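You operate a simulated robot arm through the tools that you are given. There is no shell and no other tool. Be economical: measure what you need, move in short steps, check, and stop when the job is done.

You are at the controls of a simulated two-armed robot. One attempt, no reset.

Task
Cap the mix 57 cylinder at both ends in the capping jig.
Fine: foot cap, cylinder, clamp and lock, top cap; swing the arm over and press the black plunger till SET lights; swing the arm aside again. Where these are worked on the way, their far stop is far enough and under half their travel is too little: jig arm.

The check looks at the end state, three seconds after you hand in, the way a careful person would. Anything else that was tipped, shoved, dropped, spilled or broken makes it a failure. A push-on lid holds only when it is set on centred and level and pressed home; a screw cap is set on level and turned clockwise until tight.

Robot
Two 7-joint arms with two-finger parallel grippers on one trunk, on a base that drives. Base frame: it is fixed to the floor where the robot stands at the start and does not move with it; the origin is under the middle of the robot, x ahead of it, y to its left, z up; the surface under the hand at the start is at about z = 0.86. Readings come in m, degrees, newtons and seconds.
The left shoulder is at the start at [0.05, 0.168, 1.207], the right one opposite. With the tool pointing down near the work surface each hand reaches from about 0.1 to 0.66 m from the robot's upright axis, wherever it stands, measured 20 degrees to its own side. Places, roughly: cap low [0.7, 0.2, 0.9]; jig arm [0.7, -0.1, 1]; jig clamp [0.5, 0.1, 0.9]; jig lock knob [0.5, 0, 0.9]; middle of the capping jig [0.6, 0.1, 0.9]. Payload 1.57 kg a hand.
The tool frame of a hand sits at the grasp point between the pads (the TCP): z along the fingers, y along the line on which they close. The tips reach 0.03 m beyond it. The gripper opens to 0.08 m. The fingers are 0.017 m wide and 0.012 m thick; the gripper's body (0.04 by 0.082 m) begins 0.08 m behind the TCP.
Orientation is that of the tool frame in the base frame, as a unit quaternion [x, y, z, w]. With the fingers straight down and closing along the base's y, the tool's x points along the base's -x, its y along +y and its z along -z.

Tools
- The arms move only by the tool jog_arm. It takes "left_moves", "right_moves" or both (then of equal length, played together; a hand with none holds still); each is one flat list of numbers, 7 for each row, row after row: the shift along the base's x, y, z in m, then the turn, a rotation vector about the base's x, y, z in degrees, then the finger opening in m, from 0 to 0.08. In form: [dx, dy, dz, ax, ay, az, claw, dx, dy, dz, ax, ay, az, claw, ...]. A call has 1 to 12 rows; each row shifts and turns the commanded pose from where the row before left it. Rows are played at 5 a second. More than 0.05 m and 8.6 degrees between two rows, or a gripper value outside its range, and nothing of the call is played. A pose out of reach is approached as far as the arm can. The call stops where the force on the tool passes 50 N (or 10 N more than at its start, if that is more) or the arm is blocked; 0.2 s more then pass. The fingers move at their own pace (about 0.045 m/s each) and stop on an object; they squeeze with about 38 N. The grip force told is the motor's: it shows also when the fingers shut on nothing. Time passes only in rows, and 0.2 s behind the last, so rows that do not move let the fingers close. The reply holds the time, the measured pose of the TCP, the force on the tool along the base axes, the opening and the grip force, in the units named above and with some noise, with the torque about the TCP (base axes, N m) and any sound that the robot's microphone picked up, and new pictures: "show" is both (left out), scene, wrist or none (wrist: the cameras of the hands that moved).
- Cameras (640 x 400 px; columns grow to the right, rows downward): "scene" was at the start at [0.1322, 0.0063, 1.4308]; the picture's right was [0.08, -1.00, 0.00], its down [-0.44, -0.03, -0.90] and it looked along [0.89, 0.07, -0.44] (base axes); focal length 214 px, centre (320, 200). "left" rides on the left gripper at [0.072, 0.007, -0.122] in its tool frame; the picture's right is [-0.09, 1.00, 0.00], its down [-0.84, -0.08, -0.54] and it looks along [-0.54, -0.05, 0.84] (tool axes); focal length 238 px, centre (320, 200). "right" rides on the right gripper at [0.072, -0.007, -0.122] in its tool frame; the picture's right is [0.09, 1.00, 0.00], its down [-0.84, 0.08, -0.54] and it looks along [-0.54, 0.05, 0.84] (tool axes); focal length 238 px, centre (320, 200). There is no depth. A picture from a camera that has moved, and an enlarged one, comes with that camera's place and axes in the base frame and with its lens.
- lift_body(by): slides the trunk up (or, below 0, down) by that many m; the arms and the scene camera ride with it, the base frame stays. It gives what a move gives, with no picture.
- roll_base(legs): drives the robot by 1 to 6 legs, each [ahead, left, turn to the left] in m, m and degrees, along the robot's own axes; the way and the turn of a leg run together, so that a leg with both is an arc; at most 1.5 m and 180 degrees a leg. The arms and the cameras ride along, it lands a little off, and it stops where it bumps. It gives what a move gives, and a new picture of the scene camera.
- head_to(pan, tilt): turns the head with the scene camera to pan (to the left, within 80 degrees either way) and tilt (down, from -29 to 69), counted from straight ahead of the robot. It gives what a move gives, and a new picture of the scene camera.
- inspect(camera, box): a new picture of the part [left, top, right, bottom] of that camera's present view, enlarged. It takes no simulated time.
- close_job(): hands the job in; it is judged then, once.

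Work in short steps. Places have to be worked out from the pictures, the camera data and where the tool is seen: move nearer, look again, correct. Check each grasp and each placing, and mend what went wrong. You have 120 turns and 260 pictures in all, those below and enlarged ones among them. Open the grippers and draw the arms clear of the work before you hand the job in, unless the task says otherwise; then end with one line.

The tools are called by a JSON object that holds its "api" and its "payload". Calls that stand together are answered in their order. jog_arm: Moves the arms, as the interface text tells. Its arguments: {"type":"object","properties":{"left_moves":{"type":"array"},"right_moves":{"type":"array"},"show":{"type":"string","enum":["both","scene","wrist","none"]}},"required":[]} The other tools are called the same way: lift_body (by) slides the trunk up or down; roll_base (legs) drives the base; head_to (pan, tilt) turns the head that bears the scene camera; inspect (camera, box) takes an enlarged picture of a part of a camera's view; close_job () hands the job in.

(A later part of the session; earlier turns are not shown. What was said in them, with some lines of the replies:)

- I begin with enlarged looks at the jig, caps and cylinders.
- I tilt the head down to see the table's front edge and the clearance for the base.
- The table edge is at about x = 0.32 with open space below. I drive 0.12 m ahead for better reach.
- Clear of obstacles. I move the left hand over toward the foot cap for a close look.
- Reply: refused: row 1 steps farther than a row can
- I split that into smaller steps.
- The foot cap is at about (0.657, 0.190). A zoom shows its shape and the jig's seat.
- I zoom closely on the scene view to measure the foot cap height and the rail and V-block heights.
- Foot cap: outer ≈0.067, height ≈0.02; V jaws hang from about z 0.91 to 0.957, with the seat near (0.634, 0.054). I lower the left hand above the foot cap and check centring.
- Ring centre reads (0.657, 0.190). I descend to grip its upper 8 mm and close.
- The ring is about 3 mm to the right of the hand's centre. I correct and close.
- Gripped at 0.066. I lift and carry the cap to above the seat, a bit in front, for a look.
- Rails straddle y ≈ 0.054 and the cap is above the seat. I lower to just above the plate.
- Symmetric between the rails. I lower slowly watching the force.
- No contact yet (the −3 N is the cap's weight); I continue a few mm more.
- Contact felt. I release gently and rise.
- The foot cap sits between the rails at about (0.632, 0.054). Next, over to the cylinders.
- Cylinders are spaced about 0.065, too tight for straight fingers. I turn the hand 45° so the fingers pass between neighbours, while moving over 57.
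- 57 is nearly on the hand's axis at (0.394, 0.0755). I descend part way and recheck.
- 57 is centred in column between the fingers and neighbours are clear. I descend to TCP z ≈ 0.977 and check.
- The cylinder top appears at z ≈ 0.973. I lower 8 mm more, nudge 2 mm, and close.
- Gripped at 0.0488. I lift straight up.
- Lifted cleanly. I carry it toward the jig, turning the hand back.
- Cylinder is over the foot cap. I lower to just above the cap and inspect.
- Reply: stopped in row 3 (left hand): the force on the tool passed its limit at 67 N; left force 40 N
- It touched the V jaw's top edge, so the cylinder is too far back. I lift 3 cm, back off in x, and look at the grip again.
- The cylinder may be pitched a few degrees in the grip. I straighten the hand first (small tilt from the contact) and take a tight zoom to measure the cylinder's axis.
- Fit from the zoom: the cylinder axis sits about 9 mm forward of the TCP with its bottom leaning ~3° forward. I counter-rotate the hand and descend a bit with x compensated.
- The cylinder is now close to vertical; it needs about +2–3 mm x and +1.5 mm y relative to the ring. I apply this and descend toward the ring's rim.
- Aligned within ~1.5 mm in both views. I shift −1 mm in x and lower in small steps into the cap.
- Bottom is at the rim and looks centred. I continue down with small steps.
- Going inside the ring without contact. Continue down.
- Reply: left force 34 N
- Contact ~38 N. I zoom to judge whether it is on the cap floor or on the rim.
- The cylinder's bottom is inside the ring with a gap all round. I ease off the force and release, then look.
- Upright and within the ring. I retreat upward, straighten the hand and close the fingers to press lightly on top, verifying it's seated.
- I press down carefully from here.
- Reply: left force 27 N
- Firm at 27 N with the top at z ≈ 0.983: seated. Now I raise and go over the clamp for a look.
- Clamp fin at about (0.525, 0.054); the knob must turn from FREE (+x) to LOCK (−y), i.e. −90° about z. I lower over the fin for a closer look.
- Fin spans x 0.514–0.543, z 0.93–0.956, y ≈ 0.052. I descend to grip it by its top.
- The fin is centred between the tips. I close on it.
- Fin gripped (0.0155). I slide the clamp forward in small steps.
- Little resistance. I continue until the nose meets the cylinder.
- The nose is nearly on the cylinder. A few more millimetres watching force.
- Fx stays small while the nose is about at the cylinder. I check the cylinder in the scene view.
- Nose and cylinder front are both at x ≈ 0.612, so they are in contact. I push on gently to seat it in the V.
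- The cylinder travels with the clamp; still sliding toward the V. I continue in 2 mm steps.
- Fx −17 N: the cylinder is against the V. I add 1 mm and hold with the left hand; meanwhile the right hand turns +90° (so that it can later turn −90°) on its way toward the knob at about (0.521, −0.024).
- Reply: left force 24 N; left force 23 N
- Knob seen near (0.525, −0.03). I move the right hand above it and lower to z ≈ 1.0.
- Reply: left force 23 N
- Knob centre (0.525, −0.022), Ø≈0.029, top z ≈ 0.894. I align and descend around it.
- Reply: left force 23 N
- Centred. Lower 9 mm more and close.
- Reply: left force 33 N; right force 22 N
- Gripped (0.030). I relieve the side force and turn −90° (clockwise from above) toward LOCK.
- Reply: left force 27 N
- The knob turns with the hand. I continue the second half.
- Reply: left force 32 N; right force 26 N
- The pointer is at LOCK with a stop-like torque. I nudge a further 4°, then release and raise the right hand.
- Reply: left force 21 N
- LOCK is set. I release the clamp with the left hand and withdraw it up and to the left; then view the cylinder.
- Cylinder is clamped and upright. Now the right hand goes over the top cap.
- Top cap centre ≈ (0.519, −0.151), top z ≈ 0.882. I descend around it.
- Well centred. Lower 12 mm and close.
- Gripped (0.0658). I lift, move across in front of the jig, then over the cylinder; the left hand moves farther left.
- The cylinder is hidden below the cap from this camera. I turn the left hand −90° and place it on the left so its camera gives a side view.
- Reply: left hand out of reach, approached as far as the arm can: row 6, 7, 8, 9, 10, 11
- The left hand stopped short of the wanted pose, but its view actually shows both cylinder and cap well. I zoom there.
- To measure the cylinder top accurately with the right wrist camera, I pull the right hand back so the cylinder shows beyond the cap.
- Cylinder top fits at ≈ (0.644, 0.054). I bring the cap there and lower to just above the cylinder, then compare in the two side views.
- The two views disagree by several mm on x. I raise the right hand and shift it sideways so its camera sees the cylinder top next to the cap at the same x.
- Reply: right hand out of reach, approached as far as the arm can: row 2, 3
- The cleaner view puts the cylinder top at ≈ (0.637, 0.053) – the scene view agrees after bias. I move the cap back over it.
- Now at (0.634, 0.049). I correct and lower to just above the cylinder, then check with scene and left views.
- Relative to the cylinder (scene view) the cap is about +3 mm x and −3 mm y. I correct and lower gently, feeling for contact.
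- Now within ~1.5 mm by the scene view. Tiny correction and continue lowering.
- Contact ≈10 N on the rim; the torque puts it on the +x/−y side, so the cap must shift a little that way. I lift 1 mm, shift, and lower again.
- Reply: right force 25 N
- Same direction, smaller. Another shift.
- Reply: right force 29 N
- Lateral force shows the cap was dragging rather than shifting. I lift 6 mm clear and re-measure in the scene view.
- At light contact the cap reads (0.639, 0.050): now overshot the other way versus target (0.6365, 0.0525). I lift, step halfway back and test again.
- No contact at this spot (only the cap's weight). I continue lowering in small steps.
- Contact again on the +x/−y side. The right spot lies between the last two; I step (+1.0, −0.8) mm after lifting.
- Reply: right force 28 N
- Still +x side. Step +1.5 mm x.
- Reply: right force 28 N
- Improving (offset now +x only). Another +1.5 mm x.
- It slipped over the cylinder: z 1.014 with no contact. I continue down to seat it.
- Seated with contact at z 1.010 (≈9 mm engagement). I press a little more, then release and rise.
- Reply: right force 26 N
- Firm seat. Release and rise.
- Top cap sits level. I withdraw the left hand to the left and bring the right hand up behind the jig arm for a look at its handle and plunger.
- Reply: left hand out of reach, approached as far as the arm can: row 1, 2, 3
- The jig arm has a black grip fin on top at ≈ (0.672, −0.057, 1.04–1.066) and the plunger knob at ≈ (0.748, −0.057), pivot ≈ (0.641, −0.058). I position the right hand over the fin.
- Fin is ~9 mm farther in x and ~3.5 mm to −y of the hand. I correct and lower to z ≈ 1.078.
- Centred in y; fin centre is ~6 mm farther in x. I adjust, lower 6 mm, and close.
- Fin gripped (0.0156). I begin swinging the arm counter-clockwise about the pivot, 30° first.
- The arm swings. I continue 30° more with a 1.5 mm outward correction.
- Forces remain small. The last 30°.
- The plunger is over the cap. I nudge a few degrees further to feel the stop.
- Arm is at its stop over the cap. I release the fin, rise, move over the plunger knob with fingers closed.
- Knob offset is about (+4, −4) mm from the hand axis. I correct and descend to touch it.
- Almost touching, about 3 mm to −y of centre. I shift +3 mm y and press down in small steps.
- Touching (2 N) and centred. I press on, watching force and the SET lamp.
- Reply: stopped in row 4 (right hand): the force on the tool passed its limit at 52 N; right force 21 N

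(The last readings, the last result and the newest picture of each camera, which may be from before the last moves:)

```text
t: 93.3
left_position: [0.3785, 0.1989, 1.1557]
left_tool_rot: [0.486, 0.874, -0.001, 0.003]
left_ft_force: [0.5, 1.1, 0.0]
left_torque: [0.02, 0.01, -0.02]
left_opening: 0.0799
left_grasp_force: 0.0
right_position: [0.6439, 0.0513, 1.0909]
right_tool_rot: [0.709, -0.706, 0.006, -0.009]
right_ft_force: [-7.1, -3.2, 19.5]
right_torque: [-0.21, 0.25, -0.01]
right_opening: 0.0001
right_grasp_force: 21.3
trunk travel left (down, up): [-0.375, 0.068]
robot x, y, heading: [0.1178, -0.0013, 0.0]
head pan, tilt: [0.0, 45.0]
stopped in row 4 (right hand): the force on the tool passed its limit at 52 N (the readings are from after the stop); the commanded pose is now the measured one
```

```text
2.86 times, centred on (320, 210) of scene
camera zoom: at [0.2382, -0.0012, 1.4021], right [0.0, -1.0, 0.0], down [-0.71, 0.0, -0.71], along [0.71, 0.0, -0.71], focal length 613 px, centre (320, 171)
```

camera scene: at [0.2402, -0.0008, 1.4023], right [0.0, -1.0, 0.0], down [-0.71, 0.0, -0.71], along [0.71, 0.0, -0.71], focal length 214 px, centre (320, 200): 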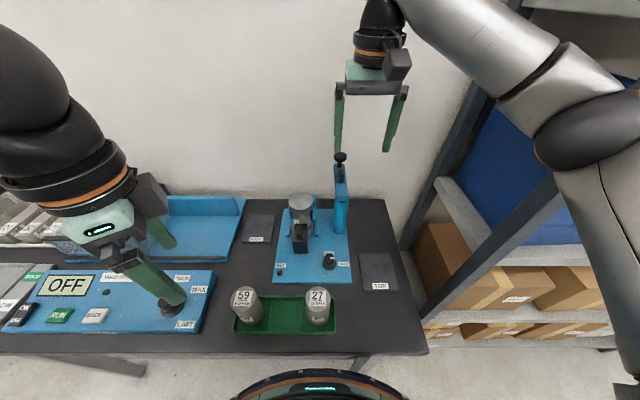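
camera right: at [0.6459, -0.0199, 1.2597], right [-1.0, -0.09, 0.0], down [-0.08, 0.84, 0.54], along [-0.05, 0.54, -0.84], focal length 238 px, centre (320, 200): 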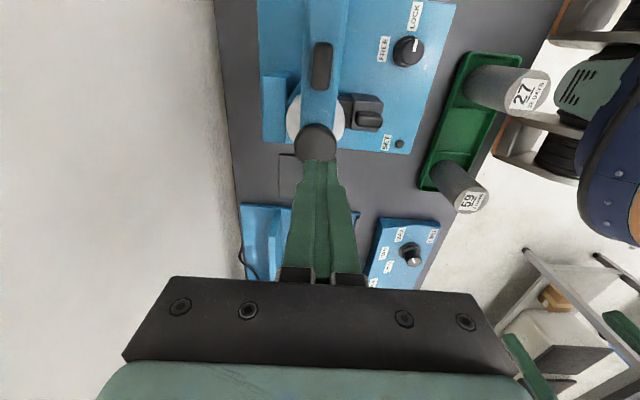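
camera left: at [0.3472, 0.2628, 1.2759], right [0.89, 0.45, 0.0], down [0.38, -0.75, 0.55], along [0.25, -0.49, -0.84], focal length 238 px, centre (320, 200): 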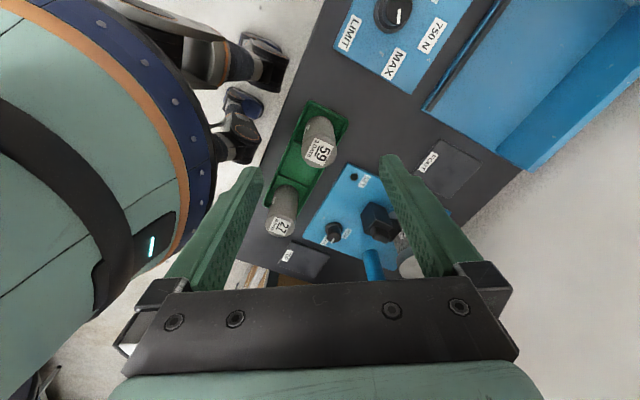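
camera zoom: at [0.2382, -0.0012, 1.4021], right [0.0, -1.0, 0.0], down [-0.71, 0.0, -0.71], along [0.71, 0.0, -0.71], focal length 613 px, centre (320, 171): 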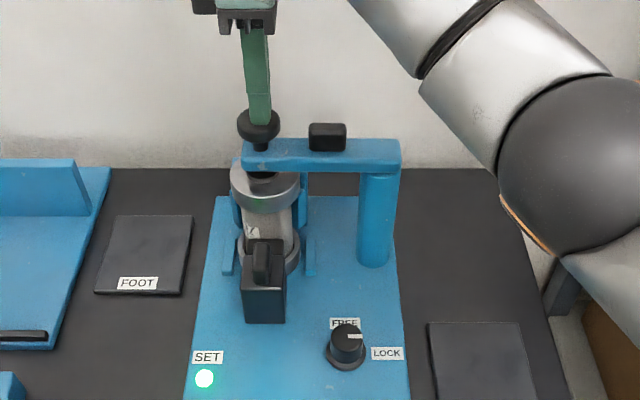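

SET is lit. I lift off, and go back over the fin (arm points +y; hand already turned).

{"api": "jog_arm", "payload": {"right_moves": [0, 0, 0.02, 0.4, 0.8, 0, 0, 0, 0, 0.03, 0, 0, 0, 0.02, 0, -0.032, 0, 0, 0, 0, 0.05, 0, -0.031, 0, 0, 0, 0, 0.05, 0, 0, -0.025, 0, 0, 0, 0.05], "show": "wrist"}}

{"api": "inspect", "payload": {"camera": "right", "box": [240, 80, 400, 260]}}

{"api": "inspect", "payload": {"camera": "scene", "box": [260, 140, 380, 280]}}

```text
t: 94.5
left_position: [0.3793, 0.1992, 1.1521]
left_tool_rot: [0.487, 0.874, -0.001, 0.002]
left_ft_force: [-1.0, -0.5, -0.4]
left_torque: [0.0, 0.04, 0.01]
left_opening: 0.08
left_grasp_force: 0.0
right_position: [0.6465, -0.0107, 1.1166]
right_tool_rot: [0.708, -0.707, -0.005, -0.003]
right_ft_force: [0.9, 0.1, -0.1]
right_torque: [-0.02, 0.02, 0.03]
right_opening: 0.0502
right_grasp_force: 0.1
trunk travel left (down, up): [-0.375, 0.068]
robot x, y, heading: [0.1188, -0.0008, -0.1]
head pan, tilt: [0.0, 45.0]
camera right: at [0.6518, -0.0826, 1.2341], right [-1.0, -0.09, 0.0], down [-0.08, 0.83, 0.55], along [-0.05, 0.55, -0.83], focal length 238 px, centre (320, 200)
```

right: 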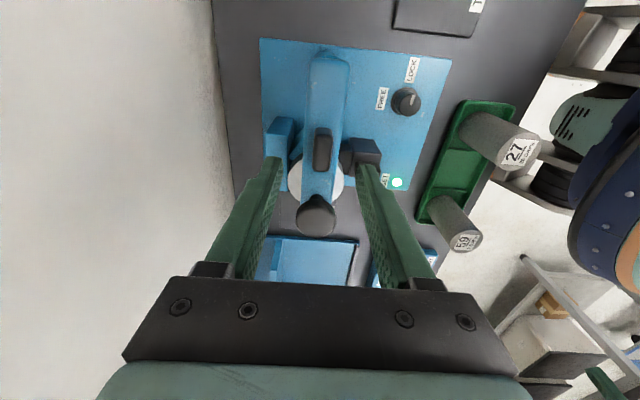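

```text
2.22 times, centred on (320, 170) of right
camera zoom: at [0.6518, -0.0826, 1.2341], right [-1.0, -0.09, 0.0], down [-0.08, 0.83, 0.55], along [-0.05, 0.55, -0.83], focal length 530 px, centre (320, 267)
```

zoom: 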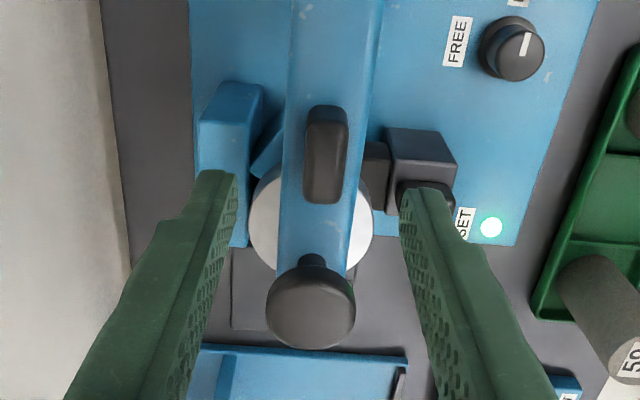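

```text
2.86 times, centred on (320, 210) of scene
camera zoom: at [0.2408, -0.0004, 1.4022], right [0.0, -1.0, 0.0], down [-0.71, 0.0, -0.71], along [0.71, 0.0, -0.71], focal length 613 px, centre (320, 171)
```

zoom: 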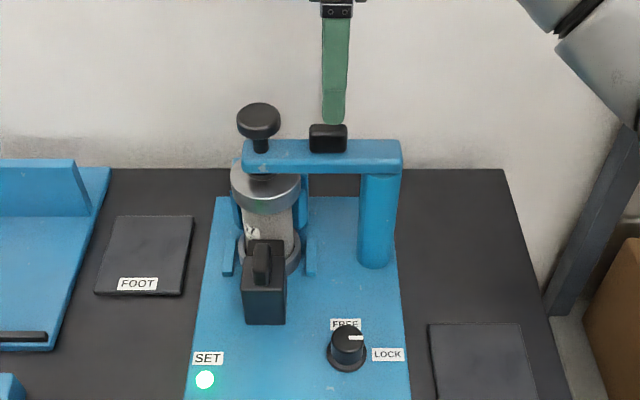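

SET stays lit. The fin is centred under the hand; I descend and grip it.

{"api": "jog_arm", "payload": {"right_moves": [-0.002, 0, -0.03, 0.4, 0.3, 0, 0.05, 0, 0, -0.012, 0, 0, 0, 0.05, 0, 0, 0, 0, 0, 0, 0.02, 0, 0, 0, 0, 0, 0, 0.003, 0, 0, 0, 0, 0, 0, 0.003], "show": "none"}}

```text
t: 95.7
left_position: [0.379, 0.1986, 1.1544]
left_tool_rot: [0.487, 0.873, -0.001, 0.002]
left_ft_force: [-0.6, 0.3, -0.1]
left_torque: [-0.01, 0.01, -0.02]
left_opening: 0.0798
left_grasp_force: 0.1
right_position: [0.6433, -0.012, 1.072]
right_tool_rot: [0.708, -0.706, -0.008, -0.004]
right_ft_force: [-4.5, 0.5, -1.9]
right_torque: [0.04, -0.11, -0.19]
right_opening: 0.0159
right_grasp_force: 20.7
trunk travel left (down, up): [-0.375, 0.068]
robot x, y, heading: [0.1184, -0.0007, 0.2]
head pan, tilt: [0.0, 45.0]
```

Gripped. I swing it back clockwise, first 45°.

{"api": "jog_arm", "payload": {"right_moves": [0.0059, -0.0004, 0, 0, 0, -7.5, 0.003, 0.0058, -0.0011, 0, 0, 0, -7.5, 0.003, 0.0056, -0.0019, 0, 0, 0, -7.5, 0.003, 0.0053, -0.0026, 0, 0, 0, -7.5, 0.003, 0.0049, -0.0033, 0, 0, 0, -7.5, 0.003, 0.0044, -0.0039, 0, 0, 0, -7.5, 0.003], "show": "none"}}

{"api": "jog_arm", "payload": {"right_moves": [0.0035, -0.005, 0, 0, 0, -7.5, 0.003, 0.0025, -0.0057, 0, 0, 0, -7.5, 0.003, 0.0026, -0.0053, 0, 0, 0, -7.5, 0.003, 0.0019, -0.0056, 0, 0, 0, -7.5, 0.003, 0.0011, -0.0058, 0, 0, 0, -7.5, 0.003, 0.0004, -0.0059, 0, 0, 0, -7.5, 0.003, -0.001, -0.003, 0, 0, 0, -4, 0.003], "show": "wrist"}}

{"api": "inspect", "payload": {"camera": "scene", "box": [260, 140, 380, 280]}}

```text
t: 97.1
left_position: [0.3802, 0.1986, 1.1542]
left_tool_rot: [0.486, 0.874, -0.002, 0.002]
left_ft_force: [-1.0, 0.3, 0.7]
left_torque: [0.0, -0.01, -0.02]
left_opening: 0.08
left_grasp_force: 0.0
right_position: [0.6753, -0.0249, 1.0709]
right_tool_rot: [-0.382, 0.924, 0.004, 0.009]
right_ft_force: [-4.4, 1.1, -0.6]
right_torque: [-0.19, 0.31, -0.16]
right_opening: 0.0157
right_grasp_force: 31.2
trunk travel left (down, up): [-0.375, 0.068]
robot x, y, heading: [0.1162, -0.0007, 0.0]
head pan, tilt: [0.0, 45.0]
```

```text
t: 98.7
left_position: [0.3797, 0.2013, 1.1535]
left_tool_rot: [0.485, 0.874, -0.003, 0.003]
left_ft_force: [-1.0, 0.1, -0.6]
left_torque: [0.02, -0.01, 0.0]
left_opening: 0.08
left_grasp_force: 0.0
right_position: [0.6877, -0.0573, 1.0711]
right_tool_rot: [0.031, 0.999, 0.003, 0.011]
right_ft_force: [3.3, 22.1, 2.9]
right_torque: [0.19, -0.16, 0.68]
right_opening: 0.0165
right_grasp_force: 32.7
trunk travel left (down, up): [-0.375, 0.068]
robot x, y, heading: [0.1191, 0.0016, -0.0]
head pan, tilt: [0.0, 45.0]
camera right: at [0.6123, -0.0588, 1.1897], right [-0.03, 1.0, 0.01], down [0.83, 0.02, 0.56], along [0.56, 0.02, -0.83], focal length 238 px, centre (320, 200)
```

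right: 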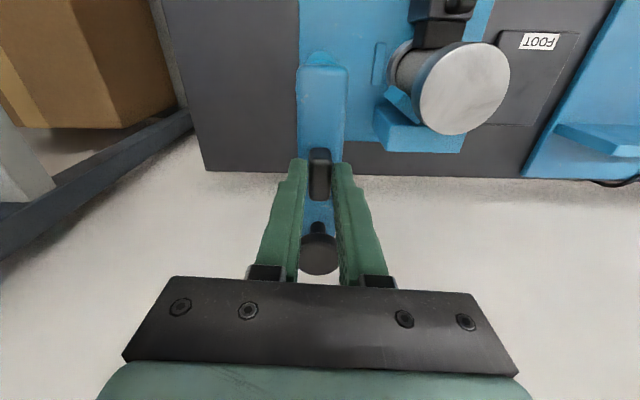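

```text
2.86 times, centred on (320, 210) of scene
camera zoom: at [0.2405, 0.0027, 1.4023], right [0.0, -1.0, 0.0], down [-0.71, 0.0, -0.71], along [0.71, 0.0, -0.71], focal length 613 px, centre (320, 171)
```

zoom: 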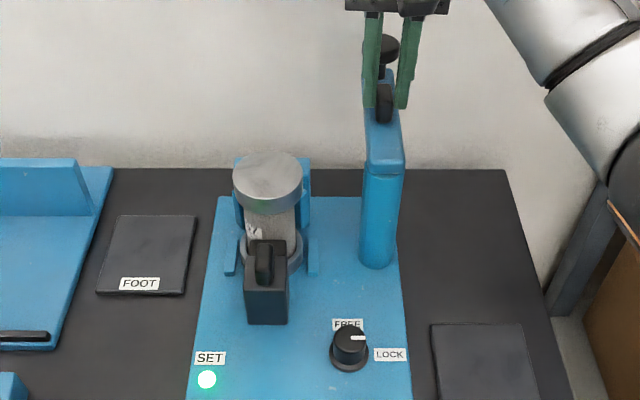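

Arm is back at its stop; SET lit. I ease off, release the fin, rise and retreat both hands clear.

{"api": "jog_arm", "payload": {"right_moves": [0.001, 0.002, 0, 0, 0, 3, 0.003, 0, 0, 0, 0, 0, 0, 0.035, 0, 0, 0, 0, 0, 0, 0.04, 0, 0, 0.04, 0, 0, 0, 0.04, 0, 0, 0.045, 0, 0, 0, 0.05, -0.02, 0, 0.04, 0, 0, 0, 0.06, -0.045, -0.01, 0.02, 0, 0, 0, 0.06, -0.045, -0.02, 0, 0, 0, 0, 0.06, -0.045, -0.02, 0, 0, 0, 0, 0.06, -0.045, -0.02, 0, 0, 0, 0, 0.06], "left_moves": [0, 0, 0.03, 0, 0, 0, 0.08, 0, 0, 0.03, 0, 0, 0, 0.08, 0, 0.02, 0.03, 0, 0, 0, 0.08, 0, 0.02, 0.02, 0, 0, 0, 0.08, 0, 0.02, 0, 0, 0, 0, 0.08, 0, 0, 0, 0, 0, 0, 0.08, 0, 0, 0, 0, 0, 0, 0.08, 0, 0, 0, 0, 0, 0, 0.08, 0, 0, 0, 0, 0, 0, 0.08, 0, 0, 0, 0, 0, 0, 0.08], "show": "scene"}}

{"api": "inspect", "payload": {"camera": "scene", "box": [220, 140, 400, 340]}}

{"api": "inspect", "payload": {"camera": "scene", "box": [270, 180, 345, 240]}}

```text
refused: row 7 steps farther than a row can; nothing moved
```

```text
2.00 times, centred on (310, 240) of scene
camera zoom: at [0.2405, 0.0027, 1.4023], right [0.0, -1.0, 0.0], down [-0.71, 0.0, -0.71], along [0.71, 0.0, -0.71], focal length 429 px, centre (340, 120)
```

zoom: 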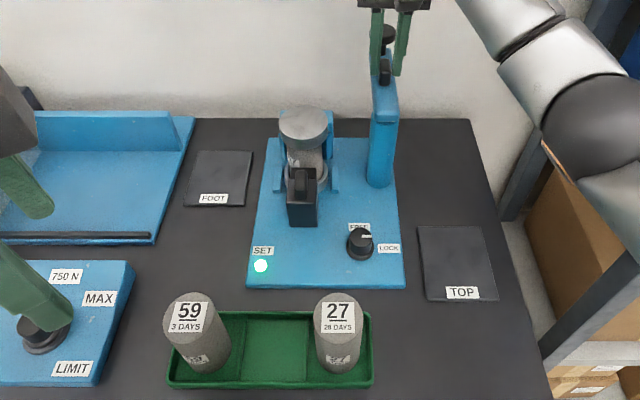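

```text
6.67 times, centred on (308, 210) of scene
camera zoom: at [0.2405, 0.0027, 1.4023], right [0.0, -1.0, 0.0], down [-0.71, 0.0, -0.71], along [0.71, 0.0, -0.71], focal length 1430 px, centre (403, 133)
```

zoom: 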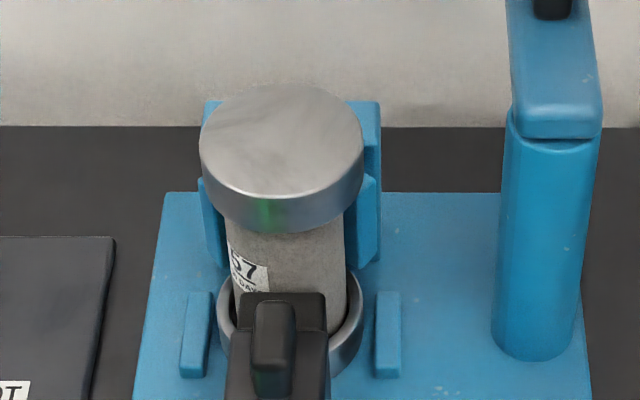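

One row was slightly too long; I repeat with shorter steps.

{"api": "jog_arm", "payload": {"right_moves": [0.001, 0.002, 0, 0, 0, 3, 0.003, 0, 0, 0, 0, 0, 0, 0.035, 0, 0, 0, 0, 0, 0, 0.04, 0, 0, 0.04, 0, 0, 0, 0.04, 0, 0, 0.045, 0, 0, 0, 0.05, -0.02, 0, 0.04, 0, 0, 0, 0.06, -0.04, -0.01, 0.02, 0, 0, 0, 0.06, -0.04, -0.02, 0, 0, 0, 0, 0.06, -0.04, -0.02, 0, 0, 0, 0, 0.06, -0.04, -0.02, 0, 0, 0, 0, 0.06], "left_moves": [0, 0, 0.03, 0, 0, 0, 0.08, 0, 0, 0.03, 0, 0, 0, 0.08, 0, 0.02, 0.03, 0, 0, 0, 0.08, 0, 0.02, 0.02, 0, 0, 0, 0.08, 0, 0.02, 0, 0, 0, 0, 0.08, 0, 0, 0, 0, 0, 0, 0.08, 0, 0, 0, 0, 0, 0, 0.08, 0, 0, 0, 0, 0, 0, 0.08, 0, 0, 0, 0, 0, 0, 0.08, 0, 0, 0, 0, 0, 0, 0.08], "show": "scene"}}

{"api": "inspect", "payload": {"camera": "scene", "box": [220, 140, 400, 340]}}

```text
t: 100.9
left_position: [0.3792, 0.2552, 1.2597]
left_tool_rot: [0.486, 0.874, 0.0, 0.002]
left_ft_force: [0.1, -0.7, -0.1]
left_torque: [0.02, 0.02, 0.04]
left_opening: 0.08
left_grasp_force: 0.1
right_position: [0.5058, -0.1323, 1.2139]
right_tool_rot: [0.008, 1.0, 0.003, 0.009]
right_ft_force: [-0.2, -0.3, -0.2]
right_torque: [0.02, 0.0, 0.05]
right_opening: 0.0599
right_grasp_force: 0.0
trunk travel left (down, up): [-0.375, 0.068]
robot x, y, heading: [0.1192, -0.0002, -0.0]
head pan, tilt: [0.0, 45.0]
camera scene: at [0.2403, -0.003, 1.4023], right [0.0, -1.0, 0.0], down [-0.71, 0.0, -0.71], along [0.71, 0.0, -0.71], focal length 214 px, centre (320, 200)
```

scene: 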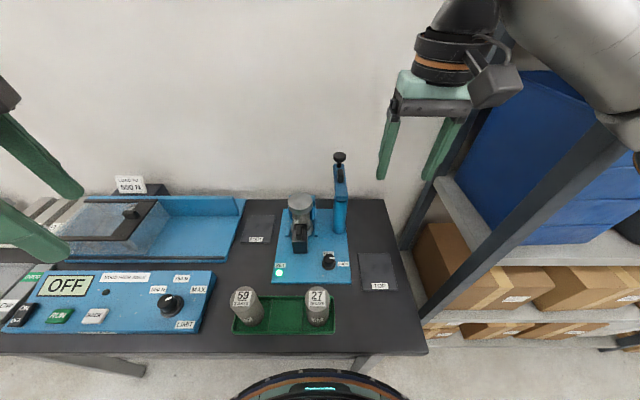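

```text
2.00 times, centred on (310, 240) of scene
camera zoom: at [0.2403, -0.003, 1.4023], right [0.0, -1.0, 0.0], down [-0.71, 0.0, -0.71], along [0.71, 0.0, -0.71], focal length 429 px, centre (340, 120)
```

zoom: 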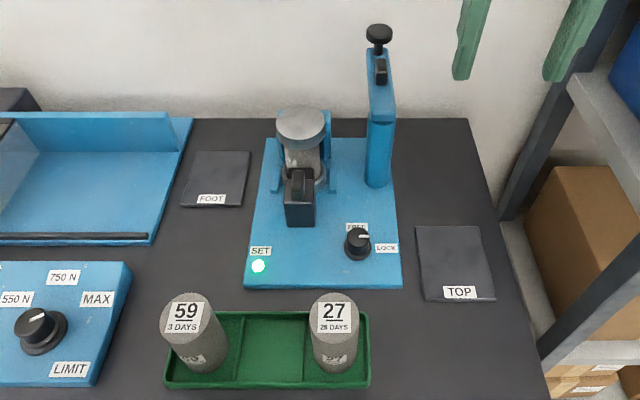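

Everything is in place: both caps on, clamp locked, SET lit, arm swung aside, other cylinders standing and hands clear. I hand in.

{"api": "close_job", "payload": {}}

```text
The job is handed in.
```

The mix 57 cylinder is capped at both ends in the jig. The clamp is on LOCK, the SET lamp is lit, the jig arm is swung back to its stop, and both hands are clear with the grippers open.
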